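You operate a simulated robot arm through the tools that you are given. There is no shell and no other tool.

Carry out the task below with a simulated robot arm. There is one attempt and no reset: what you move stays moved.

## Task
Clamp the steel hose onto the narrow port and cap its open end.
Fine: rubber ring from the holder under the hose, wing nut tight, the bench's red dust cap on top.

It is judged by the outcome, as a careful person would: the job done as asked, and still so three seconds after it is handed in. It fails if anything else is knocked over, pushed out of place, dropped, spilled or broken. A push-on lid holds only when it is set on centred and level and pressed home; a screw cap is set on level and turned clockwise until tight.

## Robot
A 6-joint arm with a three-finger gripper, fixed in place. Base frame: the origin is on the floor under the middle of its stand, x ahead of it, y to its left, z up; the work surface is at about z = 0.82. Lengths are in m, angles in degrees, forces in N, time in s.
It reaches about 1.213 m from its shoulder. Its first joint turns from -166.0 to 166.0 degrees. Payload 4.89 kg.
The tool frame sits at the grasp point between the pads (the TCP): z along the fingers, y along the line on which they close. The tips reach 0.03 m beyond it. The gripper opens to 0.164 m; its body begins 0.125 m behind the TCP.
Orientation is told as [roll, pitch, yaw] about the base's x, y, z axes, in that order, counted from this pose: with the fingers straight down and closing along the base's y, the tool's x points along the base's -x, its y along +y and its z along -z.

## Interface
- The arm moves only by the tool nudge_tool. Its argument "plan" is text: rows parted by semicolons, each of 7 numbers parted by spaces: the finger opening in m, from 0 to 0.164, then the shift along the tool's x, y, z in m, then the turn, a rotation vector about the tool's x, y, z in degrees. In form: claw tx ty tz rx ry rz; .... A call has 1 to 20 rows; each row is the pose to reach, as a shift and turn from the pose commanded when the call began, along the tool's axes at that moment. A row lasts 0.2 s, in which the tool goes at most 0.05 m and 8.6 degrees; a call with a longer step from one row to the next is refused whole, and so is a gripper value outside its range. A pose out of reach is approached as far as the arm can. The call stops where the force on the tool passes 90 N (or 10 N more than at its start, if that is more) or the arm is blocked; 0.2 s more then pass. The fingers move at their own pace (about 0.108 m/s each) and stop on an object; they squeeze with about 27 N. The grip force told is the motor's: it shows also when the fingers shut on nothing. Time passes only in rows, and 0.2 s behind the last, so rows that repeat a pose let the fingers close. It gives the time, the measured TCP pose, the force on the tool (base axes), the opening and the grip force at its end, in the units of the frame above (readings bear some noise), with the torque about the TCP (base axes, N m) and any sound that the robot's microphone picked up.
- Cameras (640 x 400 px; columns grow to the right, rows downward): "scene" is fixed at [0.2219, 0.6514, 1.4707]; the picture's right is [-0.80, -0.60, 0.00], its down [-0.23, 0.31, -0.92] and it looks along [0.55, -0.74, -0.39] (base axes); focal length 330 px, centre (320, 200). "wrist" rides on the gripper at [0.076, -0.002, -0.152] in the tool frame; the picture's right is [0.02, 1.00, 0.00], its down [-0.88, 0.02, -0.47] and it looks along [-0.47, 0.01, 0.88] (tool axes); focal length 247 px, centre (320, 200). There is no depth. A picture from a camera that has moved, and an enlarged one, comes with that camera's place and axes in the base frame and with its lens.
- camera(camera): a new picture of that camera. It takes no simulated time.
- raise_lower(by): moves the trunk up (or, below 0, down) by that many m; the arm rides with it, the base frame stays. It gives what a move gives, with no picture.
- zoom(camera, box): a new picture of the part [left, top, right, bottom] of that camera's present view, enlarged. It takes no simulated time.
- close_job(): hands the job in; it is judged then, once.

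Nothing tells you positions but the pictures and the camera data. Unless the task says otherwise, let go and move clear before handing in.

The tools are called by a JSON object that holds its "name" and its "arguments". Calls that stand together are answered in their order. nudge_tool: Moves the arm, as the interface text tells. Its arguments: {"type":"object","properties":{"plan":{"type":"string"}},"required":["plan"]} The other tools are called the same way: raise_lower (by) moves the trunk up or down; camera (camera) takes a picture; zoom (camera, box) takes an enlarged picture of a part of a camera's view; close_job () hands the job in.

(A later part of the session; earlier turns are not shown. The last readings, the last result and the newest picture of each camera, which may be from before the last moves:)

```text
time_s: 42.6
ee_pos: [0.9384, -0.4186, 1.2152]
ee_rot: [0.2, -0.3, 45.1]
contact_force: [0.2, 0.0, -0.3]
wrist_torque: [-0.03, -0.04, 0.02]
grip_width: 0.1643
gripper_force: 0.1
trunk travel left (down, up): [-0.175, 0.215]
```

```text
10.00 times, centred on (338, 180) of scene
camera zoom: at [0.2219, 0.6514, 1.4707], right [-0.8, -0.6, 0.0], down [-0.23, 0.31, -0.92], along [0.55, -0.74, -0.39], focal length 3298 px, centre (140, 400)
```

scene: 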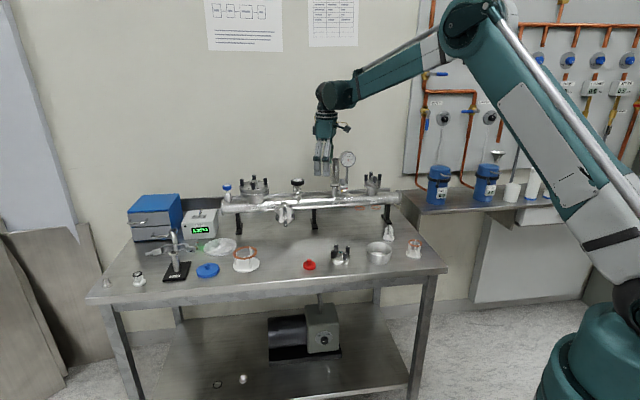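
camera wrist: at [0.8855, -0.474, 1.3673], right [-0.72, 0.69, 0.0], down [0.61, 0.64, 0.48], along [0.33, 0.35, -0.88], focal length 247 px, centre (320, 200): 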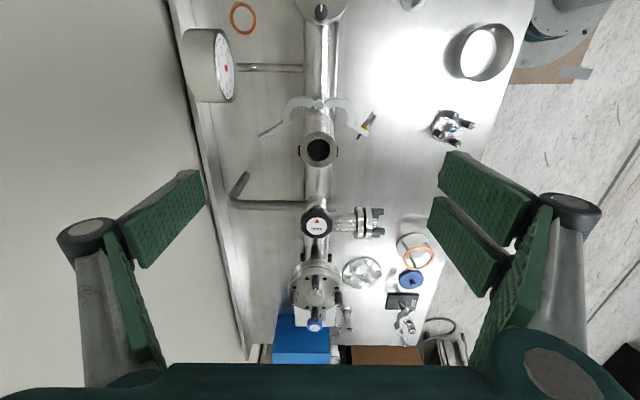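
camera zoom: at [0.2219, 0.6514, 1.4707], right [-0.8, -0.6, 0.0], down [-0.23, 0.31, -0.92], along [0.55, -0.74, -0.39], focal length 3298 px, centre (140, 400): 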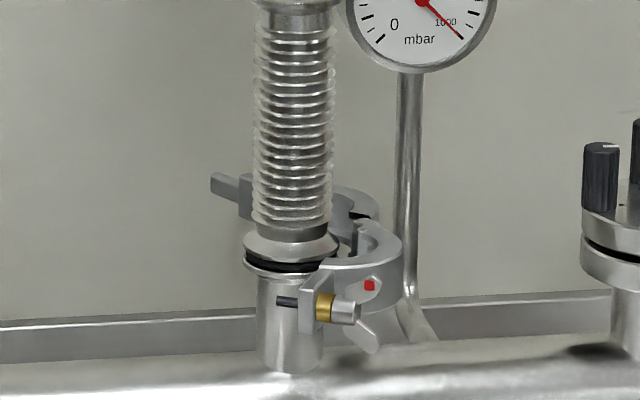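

The two jaws closed symmetrically by about 10°, so they are geared together and pushing one closes both. The jam came from pushing along the arm, so I'll angle the fist about 40° and push along the arc of the rear arm. First I'll position the fist and lower it.

{"name": "nudge_tool", "arguments": {"plan": "0.12 -0.002 -0.025 0 0 0.05 8; 0.08 -0.004 -0.05 0 0 0.1 16; 0.04 -0.006 -0.075 0 0 0.15 24; 0 -0.007 -0.1 0 0 0.2 32; 0 -0.0083 -0.1213 0 0 0.25 40; 0 -0.0083 -0.1213 0.04 0 0.25 40; 0 -0.0083 -0.1213 0.08 0 0.25 40; 0 -0.0083 -0.1213 0.12 0 0.25 40; 0 -0.0083 -0.1213 0.16 0 0.25 40; 0 -0.0083 -0.1213 0.19 0 0.25 40; 0 -0.0083 -0.1213 0.201 0 0.25 40; 0 -0.0083 -0.1213 0.201 0 0.25 40"}}

{"name": "camera", "arguments": {"camera": "wrist"}}

{"name": "zoom", "arguments": {"camera": "wrist", "box": [270, 80, 510, 230]}}

{"name": "zoom", "arguments": {"camera": "scene", "box": [290, 140, 386, 200]}}

```text
time_s: 45.2
ee_pos: [1.0308, -0.4966, 1.0117]
ee_rot: [0.2, 0.0, 5.1]
contact_force: [1.1, -0.5, -1.0]
wrist_torque: [0.03, 0.08, 0.0]
grip_width: 0.0
gripper_force: 26.8
trunk travel left (down, up): [-0.175, 0.215]
```

```text
taken
camera wrist: at [0.9554, -0.506, 1.1646], right [-0.11, 0.99, 0.0], down [0.88, 0.1, 0.47], along [0.47, 0.06, -0.88], focal length 247 px, centre (320, 200)
```

wrist: 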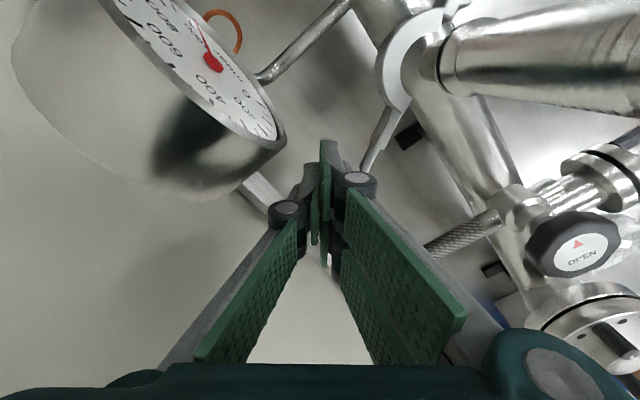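

```text
2.67 times, centred on (390, 155) of wrist
camera zoom: at [0.9554, -0.506, 1.1646], right [-0.11, 0.99, 0.0], down [0.88, 0.1, 0.47], along [0.47, 0.06, -0.88], focal length 659 px, centre (133, 320)
```

zoom: 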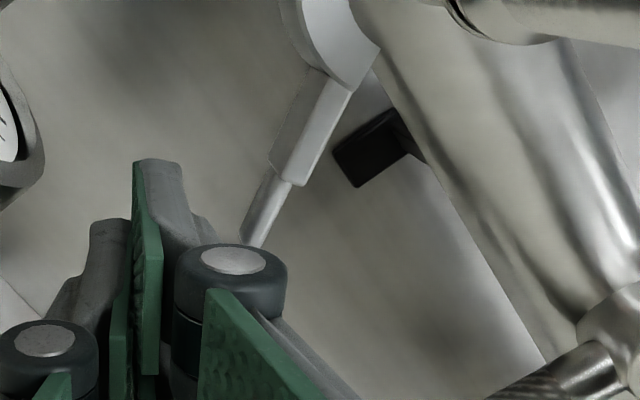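

```text
6.67 times, centred on (338, 170) of scene
camera zoom: at [0.2219, 0.6514, 1.4707], right [-0.8, -0.6, 0.0], down [-0.23, 0.31, -0.92], along [0.55, -0.74, -0.39], focal length 2198 px, centre (200, 400)
```

zoom: 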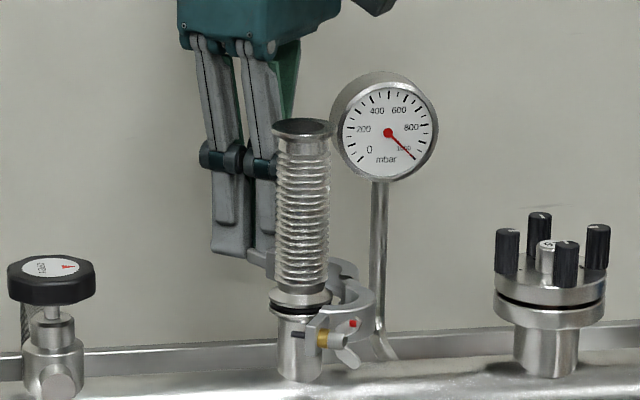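

The arm tip sits about 13 mm ahead of the pair's back face, as planned. I'll push along the jaw's arc with coordinated rotation down to about 45°.

{"name": "nudge_tool", "arguments": {"plan": "0 0 0.007 0 0 0 0; 0 0 0.012 0 0 0 0; 0 -0.0023 0.0177 0 0 0 -2.5; 0 -0.0046 0.0234 0 0 0 -5; 0 -0.0063 0.0284 0 0 0 -7.5; 0 -0.0079 0.0334 0 0 0 -10; 0 -0.009 0.0385 0 0 0 -12.5; 0 -0.0101 0.0436 0 0 0 -15; 0 -0.0101 0.0436 0 0 0 -15"}}

{"name": "zoom", "arguments": {"camera": "wrist", "box": [290, 60, 530, 210]}}

{"name": "zoom", "arguments": {"camera": "scene", "box": [306, 160, 370, 200]}}

```text
time_s: 47.2
ee_pos: [1.0372, -0.4534, 1.012]
ee_rot: [0.2, -0.1, 20.1]
contact_force: [-0.4, 1.0, 0.4]
wrist_torque: [-0.01, 0.0, 0.0]
grip_width: 0.0001
gripper_force: 26.7
trunk travel left (down, up): [-0.175, 0.215]
```

```text
2.67 times, centred on (410, 135) of wrist
camera zoom: at [0.9671, -0.481, 1.1653], right [-0.36, 0.93, 0.0], down [0.82, 0.32, 0.47], along [0.44, 0.18, -0.88], focal length 659 px, centre (80, 373)
```

zoom: 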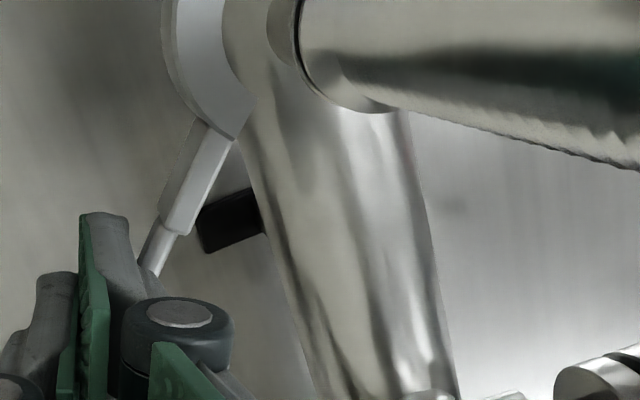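

```text
10.00 times, centred on (338, 180) of scene
camera zoom: at [0.2219, 0.6514, 1.4707], right [-0.8, -0.6, 0.0], down [-0.23, 0.31, -0.92], along [0.55, -0.74, -0.39], focal length 3298 px, centre (140, 400)
```

zoom: 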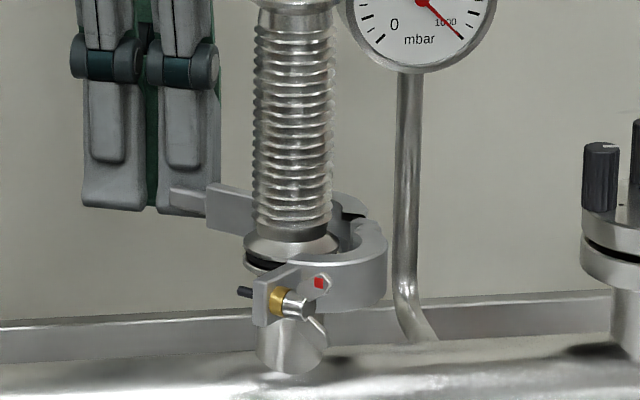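

Both jaws are closing together with almost no force. Continuing along the arc to about 25°.

{"name": "nudge_tool", "arguments": {"plan": "0 -0.002 0.0049 0 0 0 -2.5; 0 -0.0041 0.0097 0 0 0 -5; 0 -0.0056 0.0146 0 0 0 -7; 0 -0.007 0.0194 0 0 0 -9; 0 -0.0081 0.0245 0 0 0 -11; 0 -0.0092 0.0295 0 0 0 -13; 0 -0.0098 0.0345 0 0 0 -15; 0 -0.0103 0.0394 0 0 0 -17; 0 -0.0103 0.0394 0 0 0 -17"}}

{"name": "camera", "arguments": {"camera": "wrist"}}

{"name": "zoom", "arguments": {"camera": "scene", "box": [306, 160, 370, 200]}}

```text
time_s: 49.2
ee_pos: [1.0326, -0.4117, 1.0126]
ee_rot: [0.2, -0.1, 37.2]
contact_force: [-0.1, -0.4, 1.0]
wrist_torque: [-0.03, 0.05, 0.01]
grip_width: 0.0003
gripper_force: 27.0
trunk travel left (down, up): [-0.175, 0.215]
```

```text
taken
camera wrist: at [0.9744, -0.4597, 1.1655], right [-0.62, 0.78, 0.0], down [0.69, 0.55, 0.47], along [0.37, 0.3, -0.88], focal length 247 px, centre (320, 200)
```

wrist: 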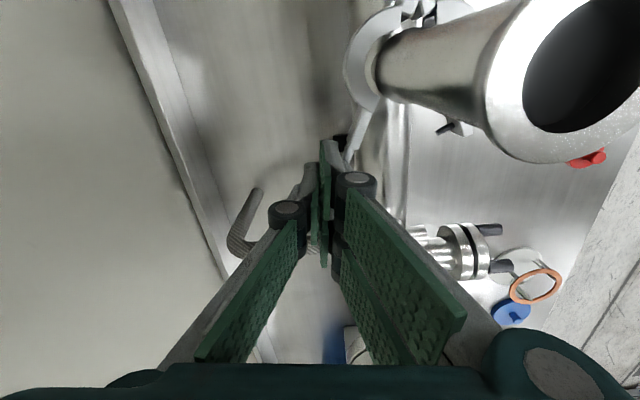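

```text
10.00 times, centred on (338, 180) of scene
camera zoom: at [0.2219, 0.6514, 1.4707], right [-0.8, -0.6, 0.0], down [-0.23, 0.31, -0.92], along [0.55, -0.74, -0.39], focal length 3298 px, centre (140, 400)
```

zoom: 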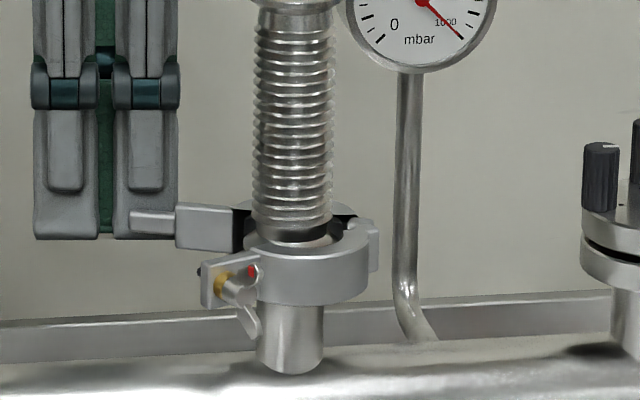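

The jaws now wrap around the flanges. Continuing in small steps toward closed.

{"name": "nudge_tool", "arguments": {"plan": "0 -0.0016 0.0047 0 0 0 -1.5; 0 -0.0032 0.0094 0 0 0 -3; 0 -0.0046 0.0143 0 0 0 -5.5; 0 -0.0059 0.0193 0 0 0 -8; 0 -0.0059 0.0193 0 0 0 -8"}}

{"name": "zoom", "arguments": {"camera": "wrist", "box": [290, 0, 530, 150]}}

{"name": "zoom", "arguments": {"camera": "scene", "box": [306, 160, 370, 200]}}

```text
time_s: 50.4
ee_pos: [1.0259, -0.392, 1.0136]
ee_rot: [0.2, -0.1, 45.1]
contact_force: [-1.2, 0.1, 0.0]
wrist_torque: [0.02, 0.04, 0.02]
grip_width: 0.0001
gripper_force: 26.6
trunk travel left (down, up): [-0.175, 0.215]
```

```text
2.67 times, centred on (410, 75) of wrist
camera zoom: at [0.9747, -0.4484, 1.1656], right [-0.72, 0.69, 0.0], down [0.61, 0.64, 0.47], along [0.33, 0.35, -0.88], focal length 659 px, centre (80, 533)
```

zoom: 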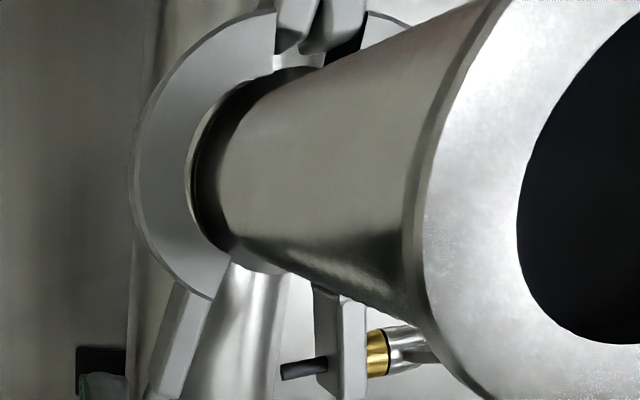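

```text
10.00 times, centred on (338, 180) of scene
camera zoom: at [0.2219, 0.6514, 1.4707], right [-0.8, -0.6, 0.0], down [-0.23, 0.31, -0.92], along [0.55, -0.74, -0.39], focal length 3298 px, centre (140, 400)
```

zoom: 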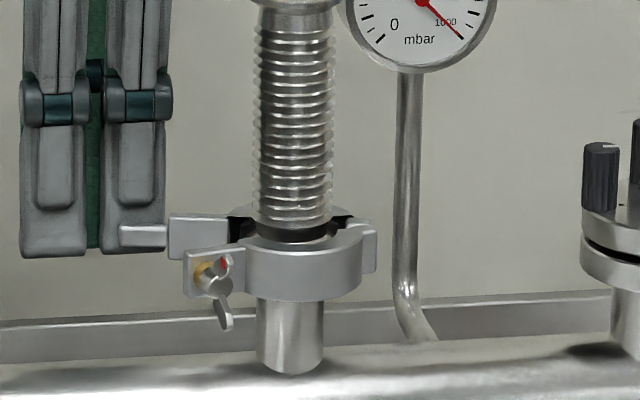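

{"name": "nudge_tool", "arguments": {"plan": "0 -0.0007 0.003 0 0 0 0; 0 -0.0013 0.006 0 0 0 0; 0 -0.0018 0.009 0 0 0 0; 0 -0.0018 0.009 0 0 0 0"}}

{"name": "zoom", "arguments": {"camera": "wrist", "box": [290, 0, 530, 150]}}

{"name": "zoom", "arguments": {"camera": "scene", "box": [306, 160, 370, 200]}}

```text
time_s: 51.4
ee_pos: [1.0207, -0.384, 1.0135]
ee_rot: [0.2, -0.1, 45.1]
contact_force: [0.0, -0.9, 0.3]
wrist_torque: [-0.01, -0.01, 0.01]
grip_width: 0.0
gripper_force: 26.7
trunk travel left (down, up): [-0.175, 0.215]
```

```text
2.67 times, centred on (410, 75) of wrist
camera zoom: at [0.9692, -0.4408, 1.1661], right [-0.72, 0.69, 0.0], down [0.61, 0.64, 0.47], along [0.33, 0.35, -0.88], focal length 659 px, centre (80, 533)
```

zoom: 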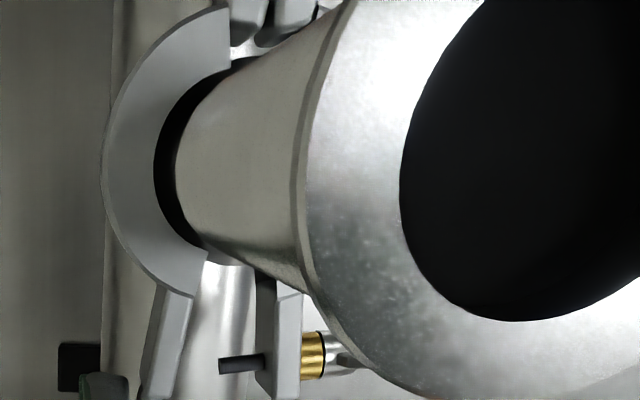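

```text
10.00 times, centred on (338, 180) of scene
camera zoom: at [0.2219, 0.6514, 1.4707], right [-0.8, -0.6, 0.0], down [-0.23, 0.31, -0.92], along [0.55, -0.74, -0.39], focal length 3298 px, centre (140, 400)
```

zoom: 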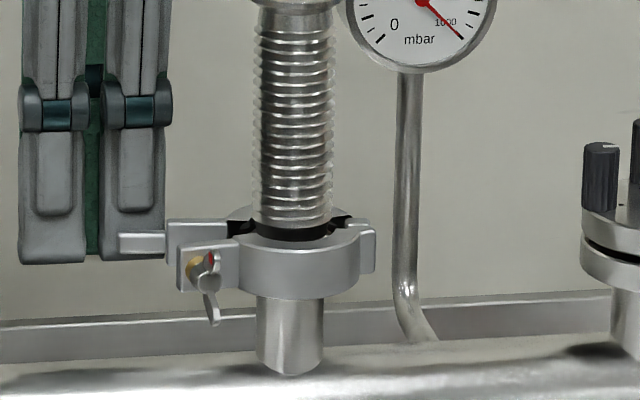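

{"name": "nudge_tool", "arguments": {"plan": "0 -0.0005 0.002 0 0 0 0; 0 -0.0009 0.004 0 0 0 0; 0 -0.0012 0.006 0 0 0 0; 0 -0.0014 0.008 0 0 0 0; 0 -0.0014 0.008 0 0 0 0"}}

{"name": "zoom", "arguments": {"camera": "wrist", "box": [270, 20, 510, 170]}}

{"name": "zoom", "arguments": {"camera": "scene", "box": [306, 160, 370, 200]}}

```text
time_s: 52.6
ee_pos: [1.0163, -0.3792, 1.0132]
ee_rot: [0.3, -0.1, 45.1]
contact_force: [0.2, 0.2, -0.2]
wrist_torque: [0.01, -0.01, 0.02]
grip_width: 0.0
gripper_force: 27.2
trunk travel left (down, up): [-0.175, 0.215]
```

```text
2.67 times, centred on (390, 95) of wrist
camera zoom: at [0.9646, -0.4345, 1.166], right [-0.72, 0.69, 0.0], down [0.61, 0.64, 0.47], along [0.33, 0.35, -0.88], focal length 659 px, centre (133, 480)
```

zoom: 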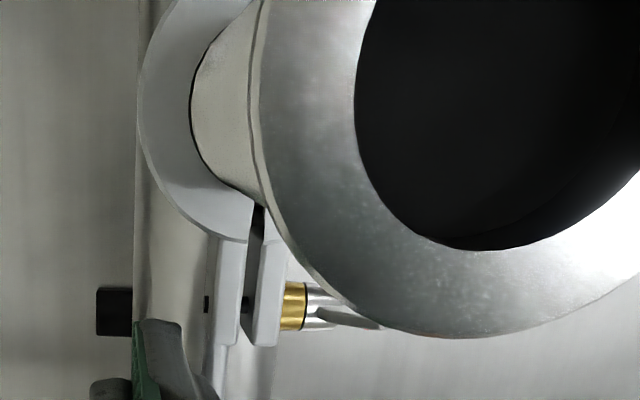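

```text
10.00 times, centred on (338, 180) of scene
camera zoom: at [0.2219, 0.6514, 1.4707], right [-0.8, -0.6, 0.0], down [-0.23, 0.31, -0.92], along [0.55, -0.74, -0.39], focal length 3298 px, centre (140, 400)
```

zoom: 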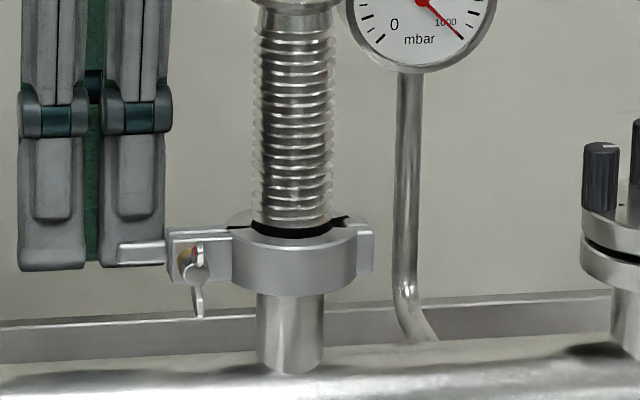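

The clamp is almost shut and the bolt has entered the rear arm. One more small push to see whether it's firmly closed.

{"name": "nudge_tool", "arguments": {"plan": "0 0 0.002 0 0 0 0; 0 0 0.004 0 0 0 0; 0 0 0.006 0 0 0 0; 0 0 0.006 0 0 0 0"}}

{"name": "zoom", "arguments": {"camera": "wrist", "box": [270, 40, 430, 140]}}

{"name": "zoom", "arguments": {"camera": "scene", "box": [306, 165, 362, 200]}}

```text
time_s: 53.6
ee_pos: [1.0111, -0.3735, 1.0129]
ee_rot: [0.2, 0.0, 45.1]
contact_force: [0.4, 0.3, -0.6]
wrist_torque: [0.01, -0.01, 0.01]
grip_width: 0.0
gripper_force: 26.7
trunk travel left (down, up): [-0.175, 0.215]
```

```text
4.00 times, centred on (350, 90) of wrist
camera zoom: at [0.9606, -0.43, 1.1656], right [-0.72, 0.69, 0.0], down [0.61, 0.64, 0.47], along [0.33, 0.35, -0.88], focal length 988 px, centre (200, 640)
```

zoom: 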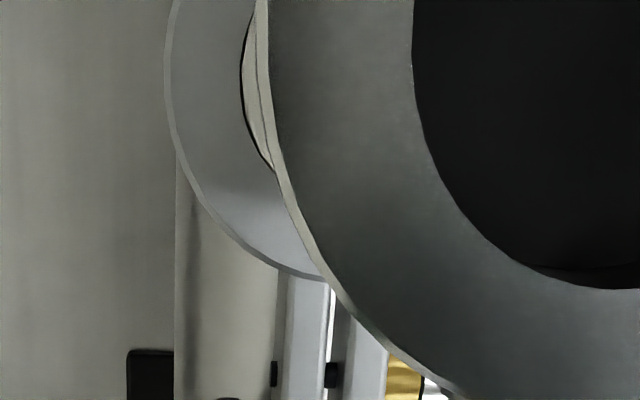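

```text
11.43 times, centred on (334, 182) of scene
camera zoom: at [0.2219, 0.6514, 1.4707], right [-0.8, -0.6, 0.0], down [-0.23, 0.31, -0.92], along [0.55, -0.74, -0.39], focal length 3769 px, centre (160, 400)
```

zoom: 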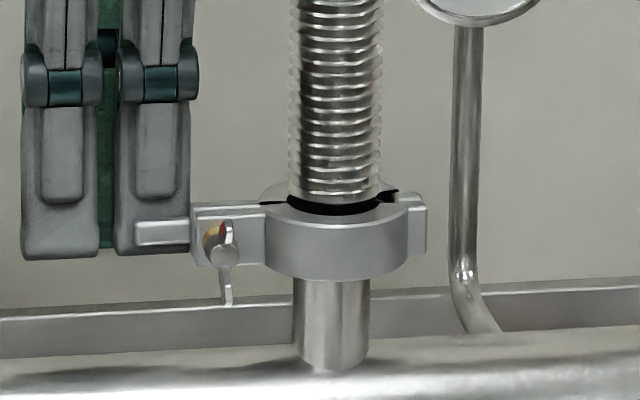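

No resistance, so the clamp appears to have snapped into its closed state. I'll back the fist away, rise, and inspect from above.

{"name": "nudge_tool", "arguments": {"plan": "0 0 -0.015 0 0 0 0; 0 0 -0.03 0 0 0 0; 0 0 -0.03 -0.04 0 0 0; 0 0 -0.03 -0.08 0 0 0; 0 0 -0.03 -0.12 0 0 0; 0 0 -0.03 -0.16 0 0 0; 0 0 -0.03 -0.2 0 0 0; 0.05 0.03 0 -0.2 0 0 0; 0.1 0.06 0.01 -0.2 0 0 0; 0.15 0.08 0.0185 -0.2 0 0 0; 0.164 0.08 0.0185 -0.2 0 0 0; 0.164 0.08 0.0185 -0.2 0 0 0"}}

{"name": "camera", "arguments": {"camera": "wrist"}}

{"name": "zoom", "arguments": {"camera": "wrist", "box": [240, 70, 400, 170]}}

{"name": "zoom", "arguments": {"camera": "scene", "box": [306, 165, 362, 200]}}

```text
time_s: 56.2
ee_pos: [0.9423, -0.4183, 1.2124]
ee_rot: [0.1, -0.1, 45.0]
contact_force: [-0.7, -0.2, 0.4]
wrist_torque: [-0.01, -0.03, 0.02]
grip_width: 0.1638
gripper_force: 0.2
trunk travel left (down, up): [-0.175, 0.215]
```

```text
taken
camera wrist: at [0.8902, -0.4749, 1.3653], right [-0.72, 0.69, 0.0], down [0.61, 0.64, 0.47], along [0.33, 0.35, -0.88], focal length 247 px, centre (320, 200)
```

wrist: 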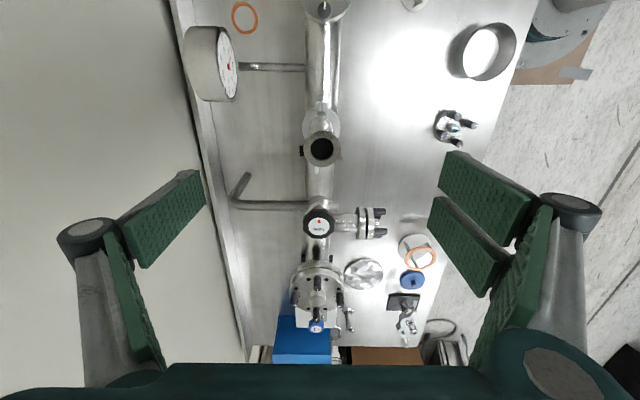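

```text
4.00 times, centred on (320, 120) of wrist
camera zoom: at [0.8902, -0.4749, 1.3653], right [-0.72, 0.69, 0.0], down [0.61, 0.64, 0.47], along [0.33, 0.35, -0.88], focal length 988 px, centre (320, 520)
```

zoom: 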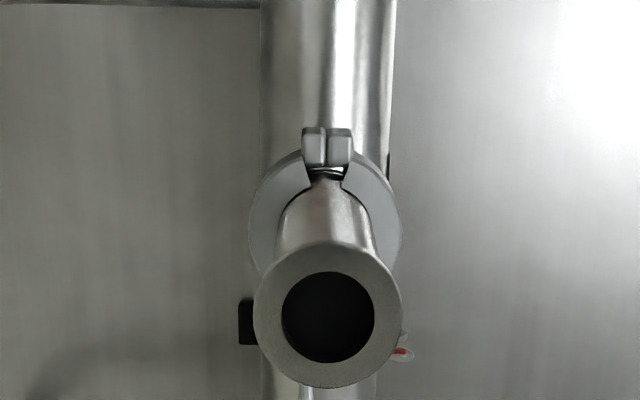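

```text
11.43 times, centred on (334, 182) of scene
camera zoom: at [0.2219, 0.6514, 1.4707], right [-0.8, -0.6, 0.0], down [-0.23, 0.31, -0.92], along [0.55, -0.74, -0.39], focal length 3769 px, centre (160, 400)
```

zoom: 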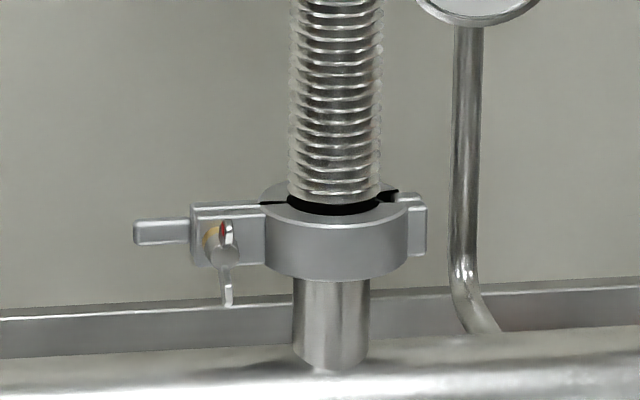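

The clamp is closed around both flanges, the hose is still vertical, and the wing nut faces the front with its wings near vertical. Next I'll move in front of the clamp and swing the tool to horizontal, pointing along the bolt axis, to view and turn the wing nut.

{"name": "nudge_tool", "arguments": {"plan": "0.12 -0.01 0.04 -0.02 0 0 0; 0.08 -0.02 0.08 -0.04 0 0 0; 0.06 -0.03 0.12 -0.04 0 0 0; 0.06 -0.037 0.16 -0.04 0 0 0; 0.06 -0.042 0.2 -0.04 0 0 0; 0.06 -0.042 0.2 -0.04 8 0 0; 0.06 -0.042 0.2 -0.04 16 0 0; 0.06 -0.042 0.2 -0.04 24 0 0; 0.06 -0.042 0.2 -0.04 32 0 0; 0.06 -0.042 0.2 -0.04 40 0 0; 0.06 -0.042 0.2 -0.04 48 0 0; 0.06 -0.042 0.2 -0.04 56 0 0; 0.06 -0.042 0.2 -0.04 64 0 0; 0.06 -0.042 0.2 -0.04 72 0 0; 0.06 -0.042 0.2 -0.04 80 0 0; 0.06 -0.042 0.2 -0.04 88 0 0; 0.06 -0.042 0.2 -0.04 90 0 0; 0.06 -0.042 0.2 -0.04 90 0 0"}}

{"name": "camera", "arguments": {"camera": "wrist"}}

{"name": "camera", "arguments": {"camera": "scene"}}

```text
time_s: 60.0
ee_pos: [0.832, -0.2474, 1.2536]
ee_rot: [-89.8, -0.1, 45.2]
contact_force: [0.5, 0.2, 0.0]
wrist_torque: [-0.03, -0.02, -0.02]
grip_width: 0.0602
gripper_force: 0.0
trunk travel left (down, up): [-0.175, 0.215]
```

```text
taken
camera wrist: at [0.6699, -0.1948, 1.2559], right [-0.02, -0.01, -1.0], down [0.29, 0.96, -0.02], along [0.96, -0.29, -0.01], focal length 247 px, centre (320, 200)
```

wrist: 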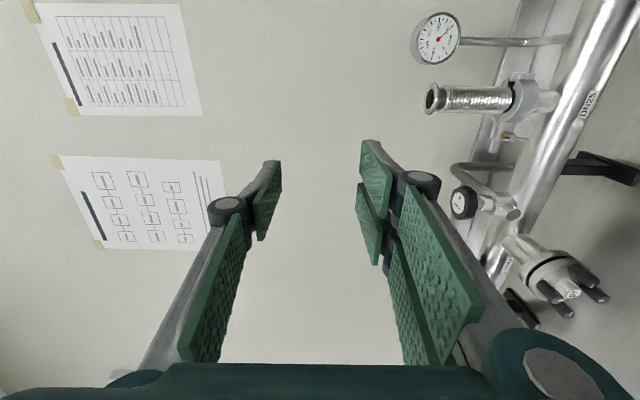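

```text
taken
```

scene: 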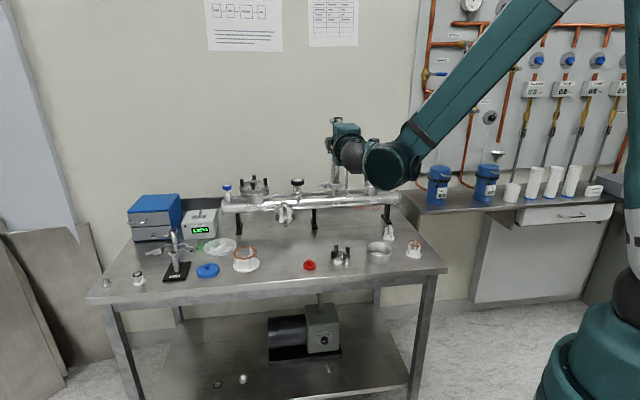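

The tool now points along the bolt axis. I'll roll -90° so the wrist camera is above, and lower to the height of the wing nut while still well in front of it.

{"name": "nudge_tool", "arguments": {"plan": "0.06 0 0.02 0 0 0 -8; 0.06 0 0.04 0 0 0 -16; 0.06 0 0.06 0 0 0 -24; 0.06 0 0.08 0 0 0 -32; 0.06 0 0.1 0 0 0 -40; 0.06 0 0.12 0 0 0 -48; 0.06 0 0.14 0 0 0 -56; 0.06 0 0.16 0 0 0 -64; 0.06 0 0.18 0 0 0 -72; 0.06 0 0.2 0 0 0 -80; 0.06 0 0.22 0 0 0 -88; 0.06 0 0.2336 0 0 0 -90; 0.06 0 0.2336 0 0 0 -90"}}

{"name": "camera", "arguments": {"camera": "wrist"}}

{"name": "zoom", "arguments": {"camera": "wrist", "box": [240, 130, 400, 230]}}

{"name": "camera", "arguments": {"camera": "scene"}}

```text
time_s: 62.8
ee_pos: [0.85, -0.2495, 1.0435]
ee_rot: [-5.8, 89.6, 129.1]
contact_force: [-0.6, 0.6, -0.7]
wrist_torque: [0.0, 0.01, 0.0]
grip_width: 0.0601
gripper_force: 0.0
out of reach, approached as far as the arm can: row 10, 11, 12, 13
trunk travel left (down, up): [-0.175, 0.215]
```

```text
taken
camera wrist: at [0.745, -0.1403, 1.1208], right [-0.71, -0.71, 0.02], down [-0.35, 0.33, -0.88], along [0.61, -0.63, -0.48], focal length 247 px, centre (320, 200)
```

wrist: 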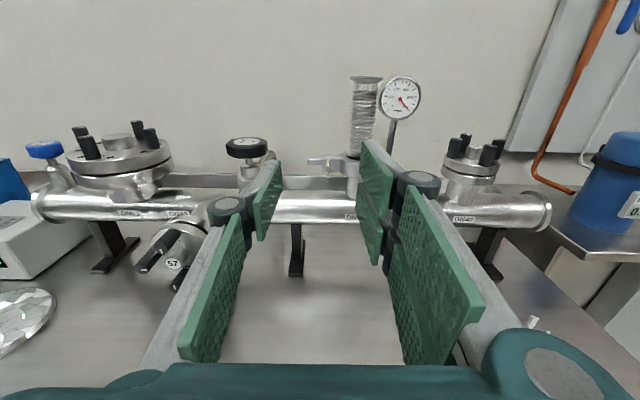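

```text
4.00 times, centred on (320, 180) of wrist
camera zoom: at [0.745, -0.1403, 1.1208], right [-0.71, -0.71, 0.02], down [-0.35, 0.33, -0.88], along [0.61, -0.63, -0.48], focal length 988 px, centre (320, 280)
```

zoom: 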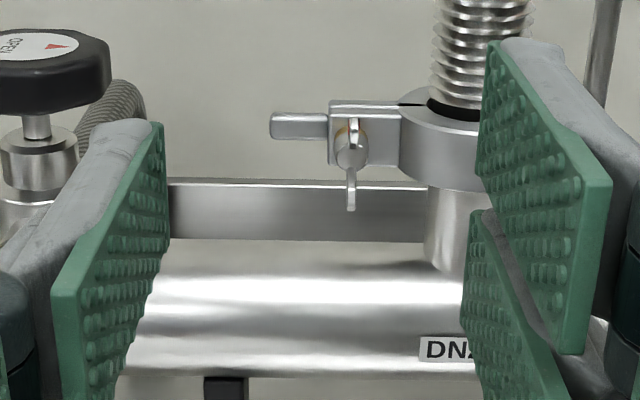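

```text
taken
```

scene: 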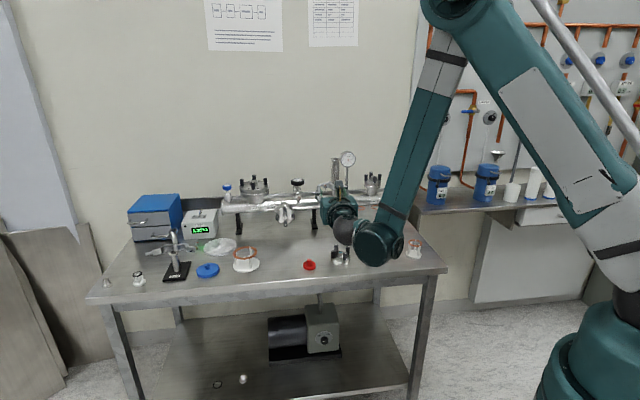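

The nut's wings are nearly vertical, with the axis near z = 0.998 and 43 mm from the hose axis. That pose was slightly out of reach only because it's too close to the robot. I'll move forward toward the nut with a narrow opening and re-measure.

{"name": "nudge_tool", "arguments": {"plan": "0.06 0 0 0.03 0 0 0; 0.05 0 0 0.06 0 0 0; 0.04 -0.01 0 0.085 0 0 0; 0.03 -0.02 0 0.0972 0 0 0; 0.03 -0.02 0 0.0972 0 0 0"}}

{"name": "camera", "arguments": {"camera": "wrist"}}

{"name": "zoom", "arguments": {"camera": "wrist", "box": [256, 120, 384, 200]}}

```text
time_s: 64.0
ee_pos: [0.919, -0.3173, 1.023]
ee_rot: [-25.3, 89.8, 109.8]
contact_force: [0.3, 0.0, -0.2]
wrist_torque: [0.01, 0.03, 0.02]
grip_width: 0.0297
gripper_force: 0.1
trunk travel left (down, up): [-0.175, 0.215]
```

```text
taken
camera wrist: at [0.8133, -0.209, 1.1003], right [-0.71, -0.71, 0.02], down [-0.35, 0.32, -0.88], along [0.62, -0.63, -0.48], focal length 247 px, centre (320, 200)
```

wrist: 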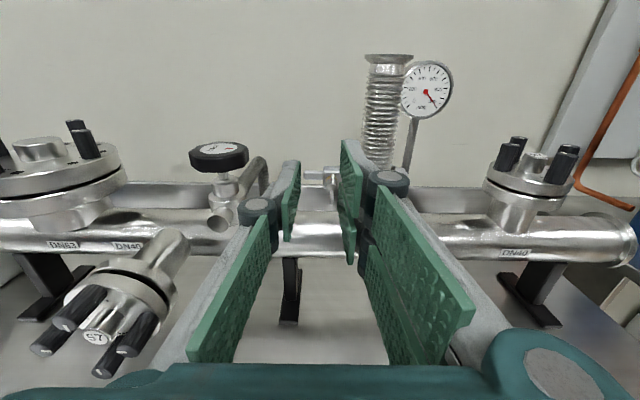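

```text
5.00 times, centred on (320, 160) of wrist
camera zoom: at [0.8133, -0.209, 1.1003], right [-0.71, -0.71, 0.02], down [-0.35, 0.32, -0.88], along [0.62, -0.63, -0.48], focal length 1235 px, centre (320, 400)
```

zoom: 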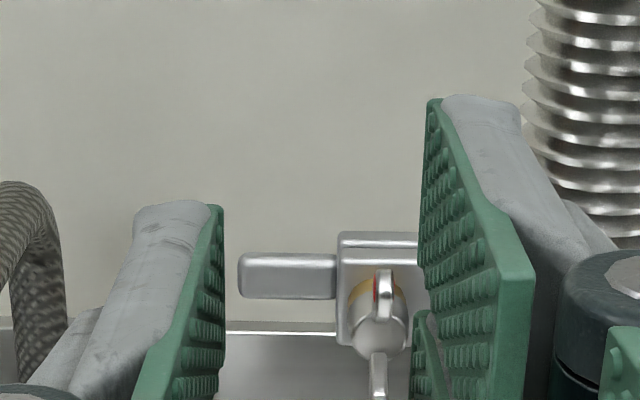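

{"name": "zoom", "arguments": {"camera": "wrist", "box": [300, 160, 364, 200]}}

{"name": "zoom", "arguments": {"camera": "scene", "box": [290, 165, 386, 225]}}

```text
10.00 times, centred on (332, 180) of wrist
camera zoom: at [0.8133, -0.209, 1.1003], right [-0.71, -0.71, 0.02], down [-0.35, 0.32, -0.88], along [0.62, -0.63, -0.48], focal length 2470 px, centre (200, 400)
```

zoom: 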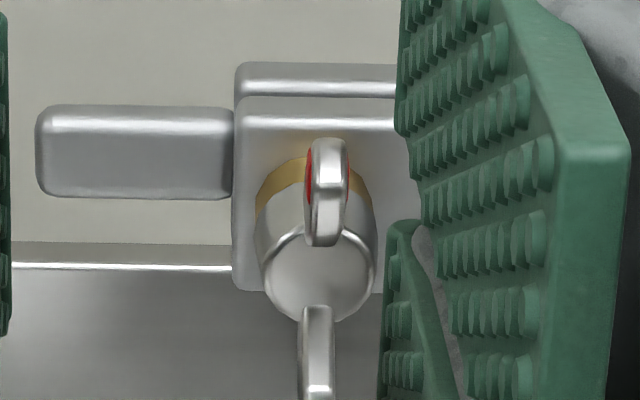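

```text
6.67 times, centred on (338, 195) of scene
camera zoom: at [0.2219, 0.6514, 1.4707], right [-0.8, -0.6, 0.0], down [-0.23, 0.31, -0.92], along [0.55, -0.74, -0.39], focal length 2198 px, centre (200, 233)
```

zoom: 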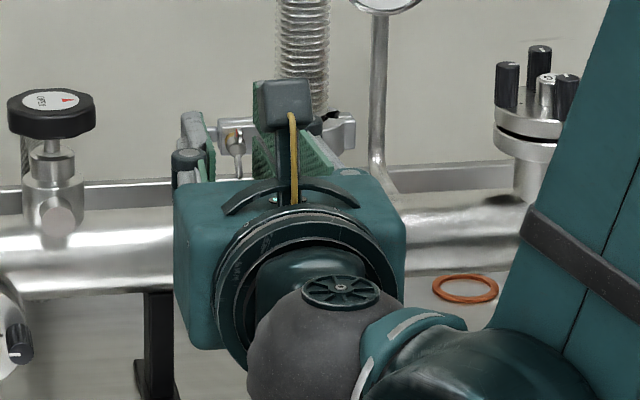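

I have a clear view of the wing nut now. Its axis is 11.6 mm to tool +y and about 24 mm below the TCP, with wing tips about 33 mm from the clamp plane. I'll line up with it (hand biased 12 mm low to keep the pair clear of the clamp ring) and narrow the fingers.

{"name": "nudge_tool", "arguments": {"plan": "0.03 -0.012 0.004 0 0 0 0; 0.025 -0.024 0.008 0 0 0 0; 0.018 -0.036 0.0116 0 0 0 0; 0.018 -0.036 0.0116 0 0 0 0"}}

{"name": "zoom", "arguments": {"camera": "wrist", "box": [272, 115, 368, 175]}}

{"name": "camera", "arguments": {"camera": "wrist"}}

```text
time_s: 65.0
ee_pos: [0.9118, -0.3265, 0.9875]
ee_rot: [-27.2, 89.8, 107.9]
contact_force: [-0.9, -0.1, -0.9]
wrist_torque: [0.03, -0.03, -0.01]
grip_width: 0.018
gripper_force: 0.2
trunk travel left (down, up): [-0.175, 0.215]
```

```text
6.67 times, centred on (320, 145) of wrist
camera zoom: at [0.8051, -0.2173, 1.0645], right [-0.71, -0.71, 0.02], down [-0.35, 0.32, -0.88], along [0.62, -0.63, -0.48], focal length 1646 px, centre (320, 567)
```

zoom: 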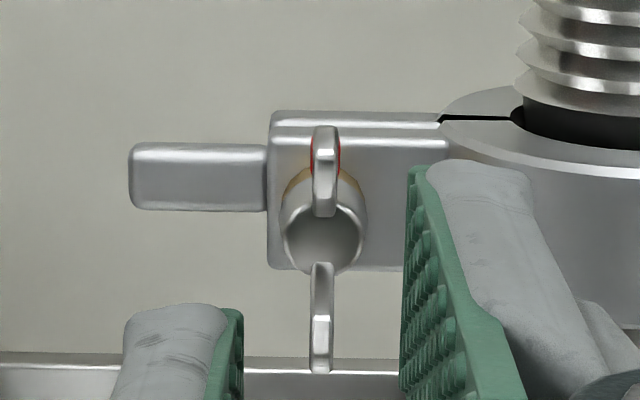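

```text
taken
camera wrist: at [0.8051, -0.2173, 1.0645], right [-0.71, -0.71, 0.02], down [-0.35, 0.32, -0.88], along [0.62, -0.63, -0.48], focal length 247 px, centre (320, 200)
```

wrist: 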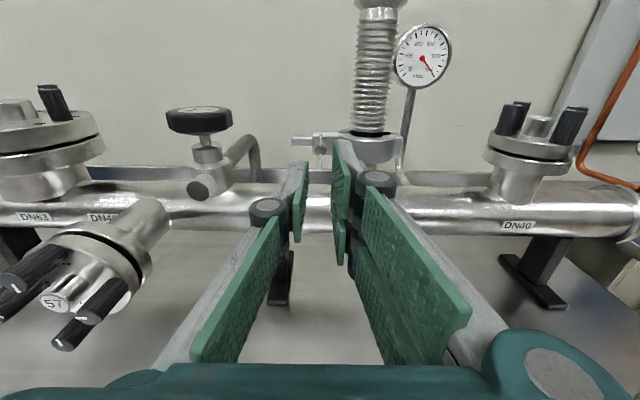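

The wings sit centred between the fingers. Advancing onto the nut in two steps.

{"name": "nudge_tool", "arguments": {"plan": "0.018 0 0 0.008 0 0 0; 0.018 0 0 0.016 0 0 0; 0.018 0 0 0.024 0 0 0; 0.018 0 0 0.024 0 0 0"}}

{"name": "zoom", "arguments": {"camera": "wrist", "box": [272, 115, 368, 175]}}

```text
time_s: 66.0
ee_pos: [0.9288, -0.3406, 0.9876]
ee_rot: [-26.4, 89.8, 108.7]
contact_force: [0.2, 0.3, -0.5]
wrist_torque: [0.01, 0.03, -0.01]
grip_width: 0.0181
gripper_force: 0.1
trunk travel left (down, up): [-0.175, 0.215]
```

```text
6.67 times, centred on (320, 145) of wrist
camera zoom: at [0.8219, -0.2341, 1.0643], right [-0.71, -0.71, 0.02], down [-0.35, 0.32, -0.88], along [0.62, -0.63, -0.48], focal length 1646 px, centre (320, 567)
```

zoom: 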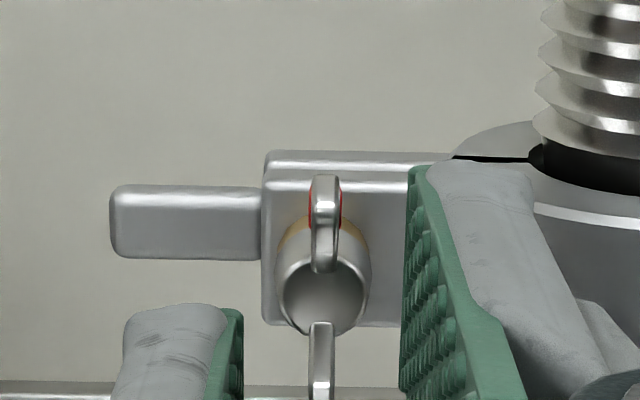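

{"name": "nudge_tool", "arguments": {"plan": "0.018 0 0 0.004 0 0 0; 0.018 0 0 0.008 0 0 0; 0.018 0 0 0.010 0 0 0; 0.018 0 0 0.010 0 0 0"}}

{"name": "zoom", "arguments": {"camera": "wrist", "box": [272, 130, 368, 190]}}

```text
time_s: 67.0
ee_pos: [0.9343, -0.3485, 0.9875]
ee_rot: [-26.8, 89.8, 108.2]
contact_force: [-0.8, 0.0, -0.5]
wrist_torque: [-0.01, -0.02, 0.02]
grip_width: 0.0183
gripper_force: 0.1
trunk travel left (down, up): [-0.175, 0.215]
```

```text
6.67 times, centred on (320, 160) of wrist
camera zoom: at [0.8291, -0.2408, 1.0644], right [-0.71, -0.71, 0.02], down [-0.35, 0.32, -0.88], along [0.62, -0.63, -0.48], focal length 1646 px, centre (320, 467)
```

zoom: 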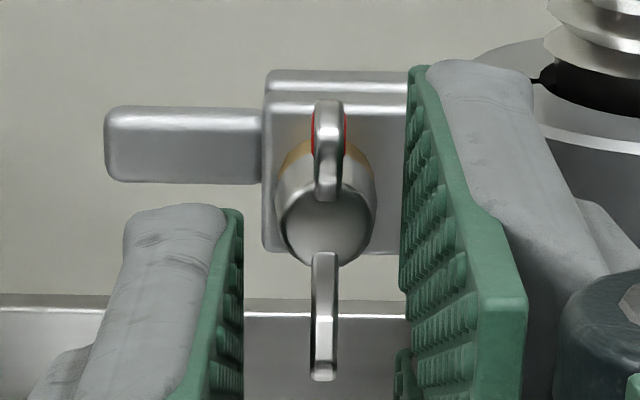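

The fingertips now overlap the wings by about 10 mm. Closing on the wing.

{"name": "nudge_tool", "arguments": {"plan": "0.008 0 0 0 0 0 0; 0 0 0 0 0 0 0; 0 0 0 0 0 0 0; 0 0 0 0 0 0 0"}}

{"name": "zoom", "arguments": {"camera": "wrist", "box": [272, 130, 368, 190]}}

```text
time_s: 68.0
ee_pos: [0.9351, -0.3497, 0.9874]
ee_rot: [-29.4, 89.8, 105.7]
contact_force: [-3.8, -5.1, -0.2]
wrist_torque: [0.06, -0.05, -0.2]
grip_width: 0.0059
gripper_force: 45.3
trunk travel left (down, up): [-0.175, 0.215]
```

```text
6.67 times, centred on (320, 160) of wrist
camera zoom: at [0.8289, -0.2412, 1.0644], right [-0.71, -0.71, 0.02], down [-0.35, 0.32, -0.88], along [0.62, -0.63, -0.48], focal length 1646 px, centre (320, 467)
```

zoom: 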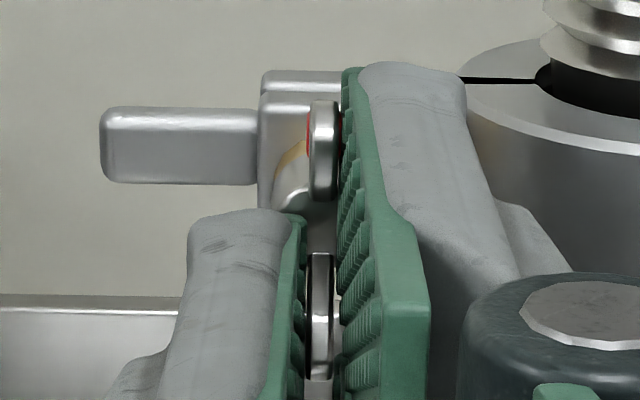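

The lower wing is gripped. I'll turn clockwise about the bolt axis (compensating for the 12 mm offset), starting with 40° to see how it responds.

{"name": "nudge_tool", "arguments": {"plan": "0 0.0001 -0.0017 0 0 0 8; 0 0.0005 -0.0034 0 0 0 16; 0 0.0011 -0.0050 0 0 0 24; 0 0.0019 -0.0066 0 0 0 32; 0 0.0029 -0.0080 0 0 0 40; 0 0.0029 -0.0080 0 0 0 40"}}

{"name": "zoom", "arguments": {"camera": "wrist", "box": [256, 120, 384, 200]}}

{"name": "zoom", "arguments": {"camera": "scene", "box": [290, 150, 386, 210]}}

```text
time_s: 69.4
ee_pos: [0.939, -0.3442, 0.9907]
ee_rot: [-89.8, 49.8, 45.3]
contact_force: [-23.7, -8.8, -14.2]
wrist_torque: [-0.08, -0.48, -1.22]
grip_width: 0.0061
gripper_force: 44.8
trunk travel left (down, up): [-0.175, 0.215]
```

```text
5.00 times, centred on (320, 160) of wrist
camera zoom: at [0.7991, -0.2711, 1.0501], right [-0.55, -0.55, -0.63], down [0.06, 0.73, -0.68], along [0.83, -0.41, -0.37], focal length 1235 px, centre (320, 400)
```

zoom: 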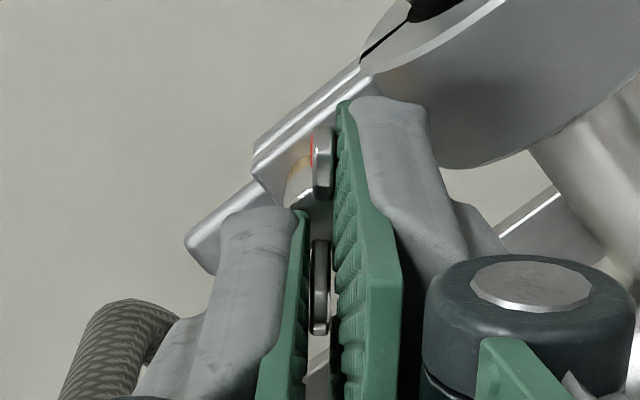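

```text
6.67 times, centred on (338, 180) of scene
camera zoom: at [0.2219, 0.6514, 1.4707], right [-0.8, -0.6, 0.0], down [-0.23, 0.31, -0.92], along [0.55, -0.74, -0.39], focal length 2198 px, centre (200, 333)
```

zoom: 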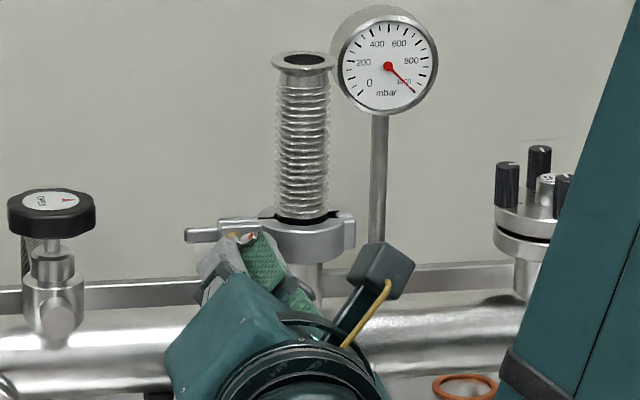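

The nut turns with the hand. The side force shows my axis estimate is about 3 mm too high, so I'll use a smaller offset radius, ease back 1 mm and continue to 80°.

{"name": "nudge_tool", "arguments": {"plan": "0 0.0007 0.0019 -0.001 0 0 0; 0 0.0007 0.0006 -0.001 0 0 8; 0 0.0011 -0.0008 -0.001 0 0 16; 0 0.0015 -0.0019 -0.001 0 0 24; 0 0.0022 -0.0032 -0.001 0 0 32; 0 0.0029 -0.0043 -0.001 0 0 40; 0 0.0029 -0.0043 -0.001 0 0 40"}}

{"name": "zoom", "arguments": {"camera": "wrist", "box": [256, 120, 384, 200]}}

{"name": "zoom", "arguments": {"camera": "scene", "box": [290, 150, 386, 210]}}

```text
time_s: 71.0
ee_pos: [0.9413, -0.3412, 0.9963]
ee_rot: [-89.9, 9.9, 45.2]
contact_force: [12.9, -8.5, 31.8]
wrist_torque: [-0.6, -0.1, 1.35]
grip_width: 0.0061
gripper_force: 45.2
trunk travel left (down, up): [-0.175, 0.215]
```

```text
5.00 times, centred on (320, 160) of wrist
camera zoom: at [0.7809, -0.2867, 1.0114], right [-0.14, -0.13, -0.98], down [0.27, 0.95, -0.17], along [0.95, -0.29, -0.09], focal length 1235 px, centre (320, 400)
```

zoom: 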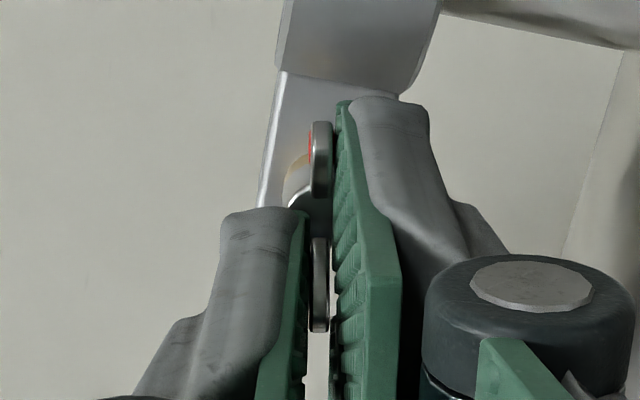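

```text
6.67 times, centred on (338, 180) of scene
camera zoom: at [0.2219, 0.6514, 1.4707], right [-0.8, -0.6, 0.0], down [-0.23, 0.31, -0.92], along [0.55, -0.74, -0.39], focal length 2198 px, centre (200, 333)
```

zoom: 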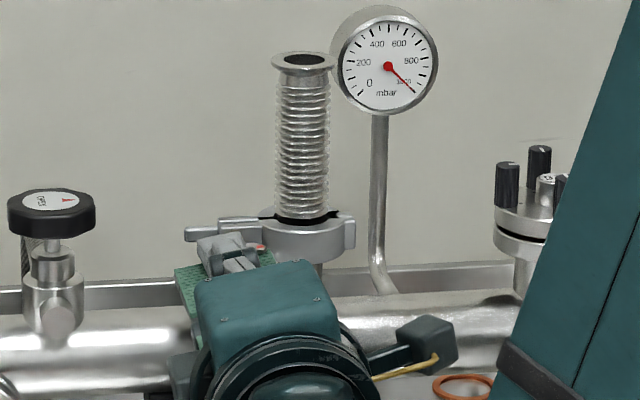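

{"name": "nudge_tool", "arguments": {"plan": "0 -0.0001 -0.0015 0.0005 0 0 0; 0 0 -0.003 0.0006 0 0 8; 0 0.0005 -0.0044 0.0006 0 0 16; 0 0.0009 -0.0057 0.0007 0 0 24; 0 0.0018 -0.007 0.0007 0 0 32; 0 0.0027 -0.0082 0.0008 0 0 40; 0 0.0038 -0.0092 0.0008 0 0 48; 0 0.0049 -0.0099 0.0008 0 0 56; 0 0.0049 -0.0099 0.0008 0 0 56"}}

{"name": "zoom", "arguments": {"camera": "wrist", "box": [256, 120, 384, 200]}}

{"name": "zoom", "arguments": {"camera": "scene", "box": [290, 150, 386, 210]}}

```text
time_s: 73.0
ee_pos: [0.9408, -0.3444, 1.0063]
ee_rot: [-89.8, -46.1, 45.0]
contact_force: [5.1, 15.7, 11.1]
wrist_torque: [0.17, 0.07, 0.07]
grip_width: 0.0059
gripper_force: 45.1
trunk travel left (down, up): [-0.175, 0.215]
```

```text
5.00 times, centred on (320, 160) of wrist
camera zoom: at [0.7939, -0.2744, 0.953], right [0.5, 0.5, -0.71], down [0.11, 0.78, 0.62], along [0.86, -0.38, 0.33], focal length 1235 px, centre (320, 400)
```

zoom: 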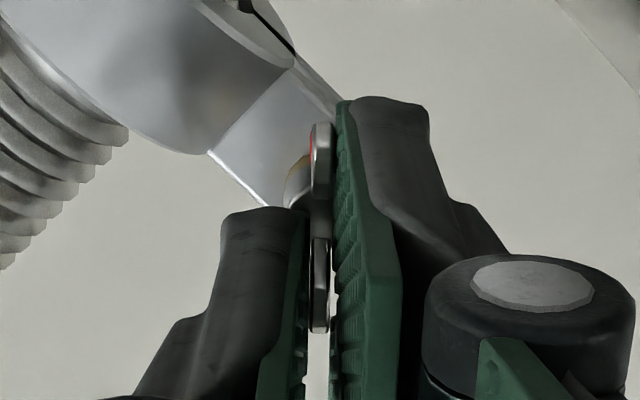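

```text
6.67 times, centred on (338, 180) of scene
camera zoom: at [0.2219, 0.6514, 1.4707], right [-0.8, -0.6, 0.0], down [-0.23, 0.31, -0.92], along [0.55, -0.74, -0.39], focal length 2198 px, centre (200, 333)
```

zoom: 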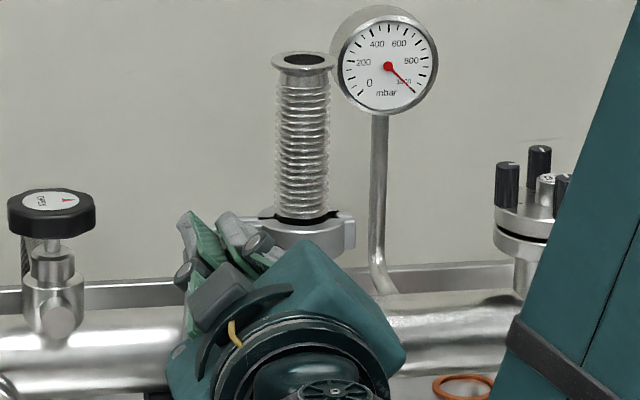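

It has turned 136° and the wing is still firmly held. Continuing past 180°.

{"name": "nudge_tool", "arguments": {"plan": "0 -0.0012 0.0002 0 0 0 0; 0 -0.0011 -0.0012 0.0001 0 0 8; 0 -0.0007 -0.0028 0.0002 0 0 16; 0 -0.0002 -0.0042 0.0003 0 0 24; 0 0.0007 -0.0056 0.0004 0 0 32; 0 0.0015 -0.0067 0.0004 0 0 40; 0 0.0026 -0.0079 0.0005 0 0 48; 0 0.0026 -0.0079 0.0005 0 0 48"}}

{"name": "zoom", "arguments": {"camera": "wrist", "box": [256, 120, 384, 200]}}

{"name": "zoom", "arguments": {"camera": "scene", "box": [290, 150, 386, 210]}}

```text
time_s: 74.8
ee_pos: [0.9328, -0.3497, 1.0101]
ee_rot: [87.6, -85.8, -132.4]
contact_force: [4.5, 6.5, 5.1]
wrist_torque: [-0.71, 0.4, 0.2]
grip_width: 0.0057
gripper_force: 45.3
trunk travel left (down, up): [-0.175, 0.215]
```

```text
5.00 times, centred on (320, 160) of wrist
camera zoom: at [0.8297, -0.2393, 0.9338], right [0.7, 0.71, 0.05], down [-0.37, 0.3, 0.88], along [0.61, -0.64, 0.47], focal length 1235 px, centre (320, 400)
```

zoom: 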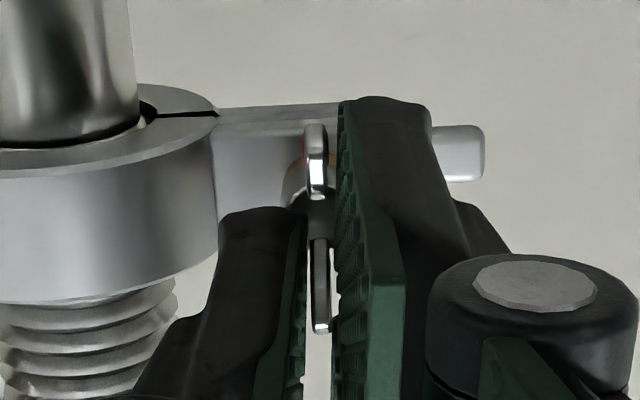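

```text
6.67 times, centred on (338, 180) of scene
camera zoom: at [0.2219, 0.6514, 1.4707], right [-0.8, -0.6, 0.0], down [-0.23, 0.31, -0.92], along [0.55, -0.74, -0.39], focal length 2198 px, centre (200, 333)
```

zoom: 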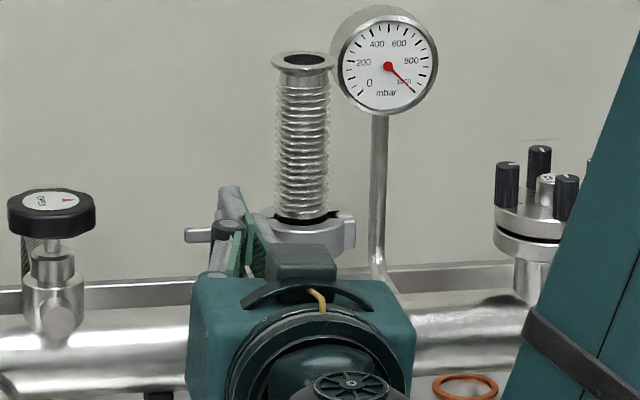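

There is now a clear counter-torque of about 0.8 N·m, so the nut is beginning to bite. I'll keep turning in small steps and watch the torque.

{"name": "nudge_tool", "arguments": {"plan": "0 0 -0.0008 0.0001 0 0 4; 0 0.0001 -0.0015 0.0001 0 0 8; 0 0.0003 -0.0023 0.0001 0 0 12; 0 0.0006 -0.0031 0.0001 0 0 16; 0 0.0006 -0.0031 0.0001 0 0 16"}}

{"name": "zoom", "arguments": {"camera": "wrist", "box": [256, 120, 384, 200]}}

```text
time_s: 76.0
ee_pos: [0.933, -0.3493, 1.0082]
ee_rot: [89.6, -69.9, -134.3]
contact_force: [15.6, 26.4, 17.9]
wrist_torque: [-0.55, 0.55, 0.99]
grip_width: 0.0092
gripper_force: 44.8
trunk travel left (down, up): [-0.175, 0.215]
```

```text
5.00 times, centred on (320, 160) of wrist
camera zoom: at [0.8428, -0.2254, 0.9374], right [0.67, 0.67, 0.32], down [-0.54, 0.13, 0.83], along [0.52, -0.73, 0.45], focal length 1235 px, centre (320, 400)
```

zoom: 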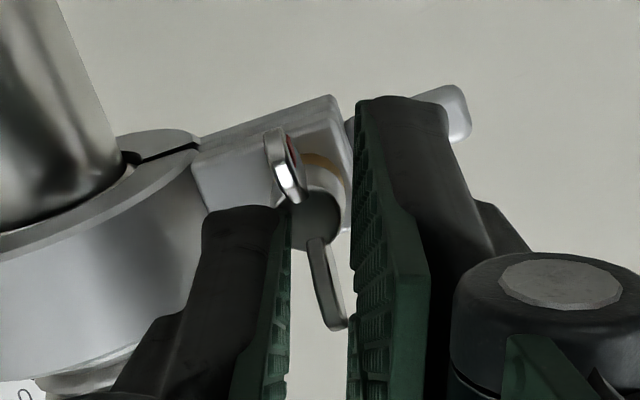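

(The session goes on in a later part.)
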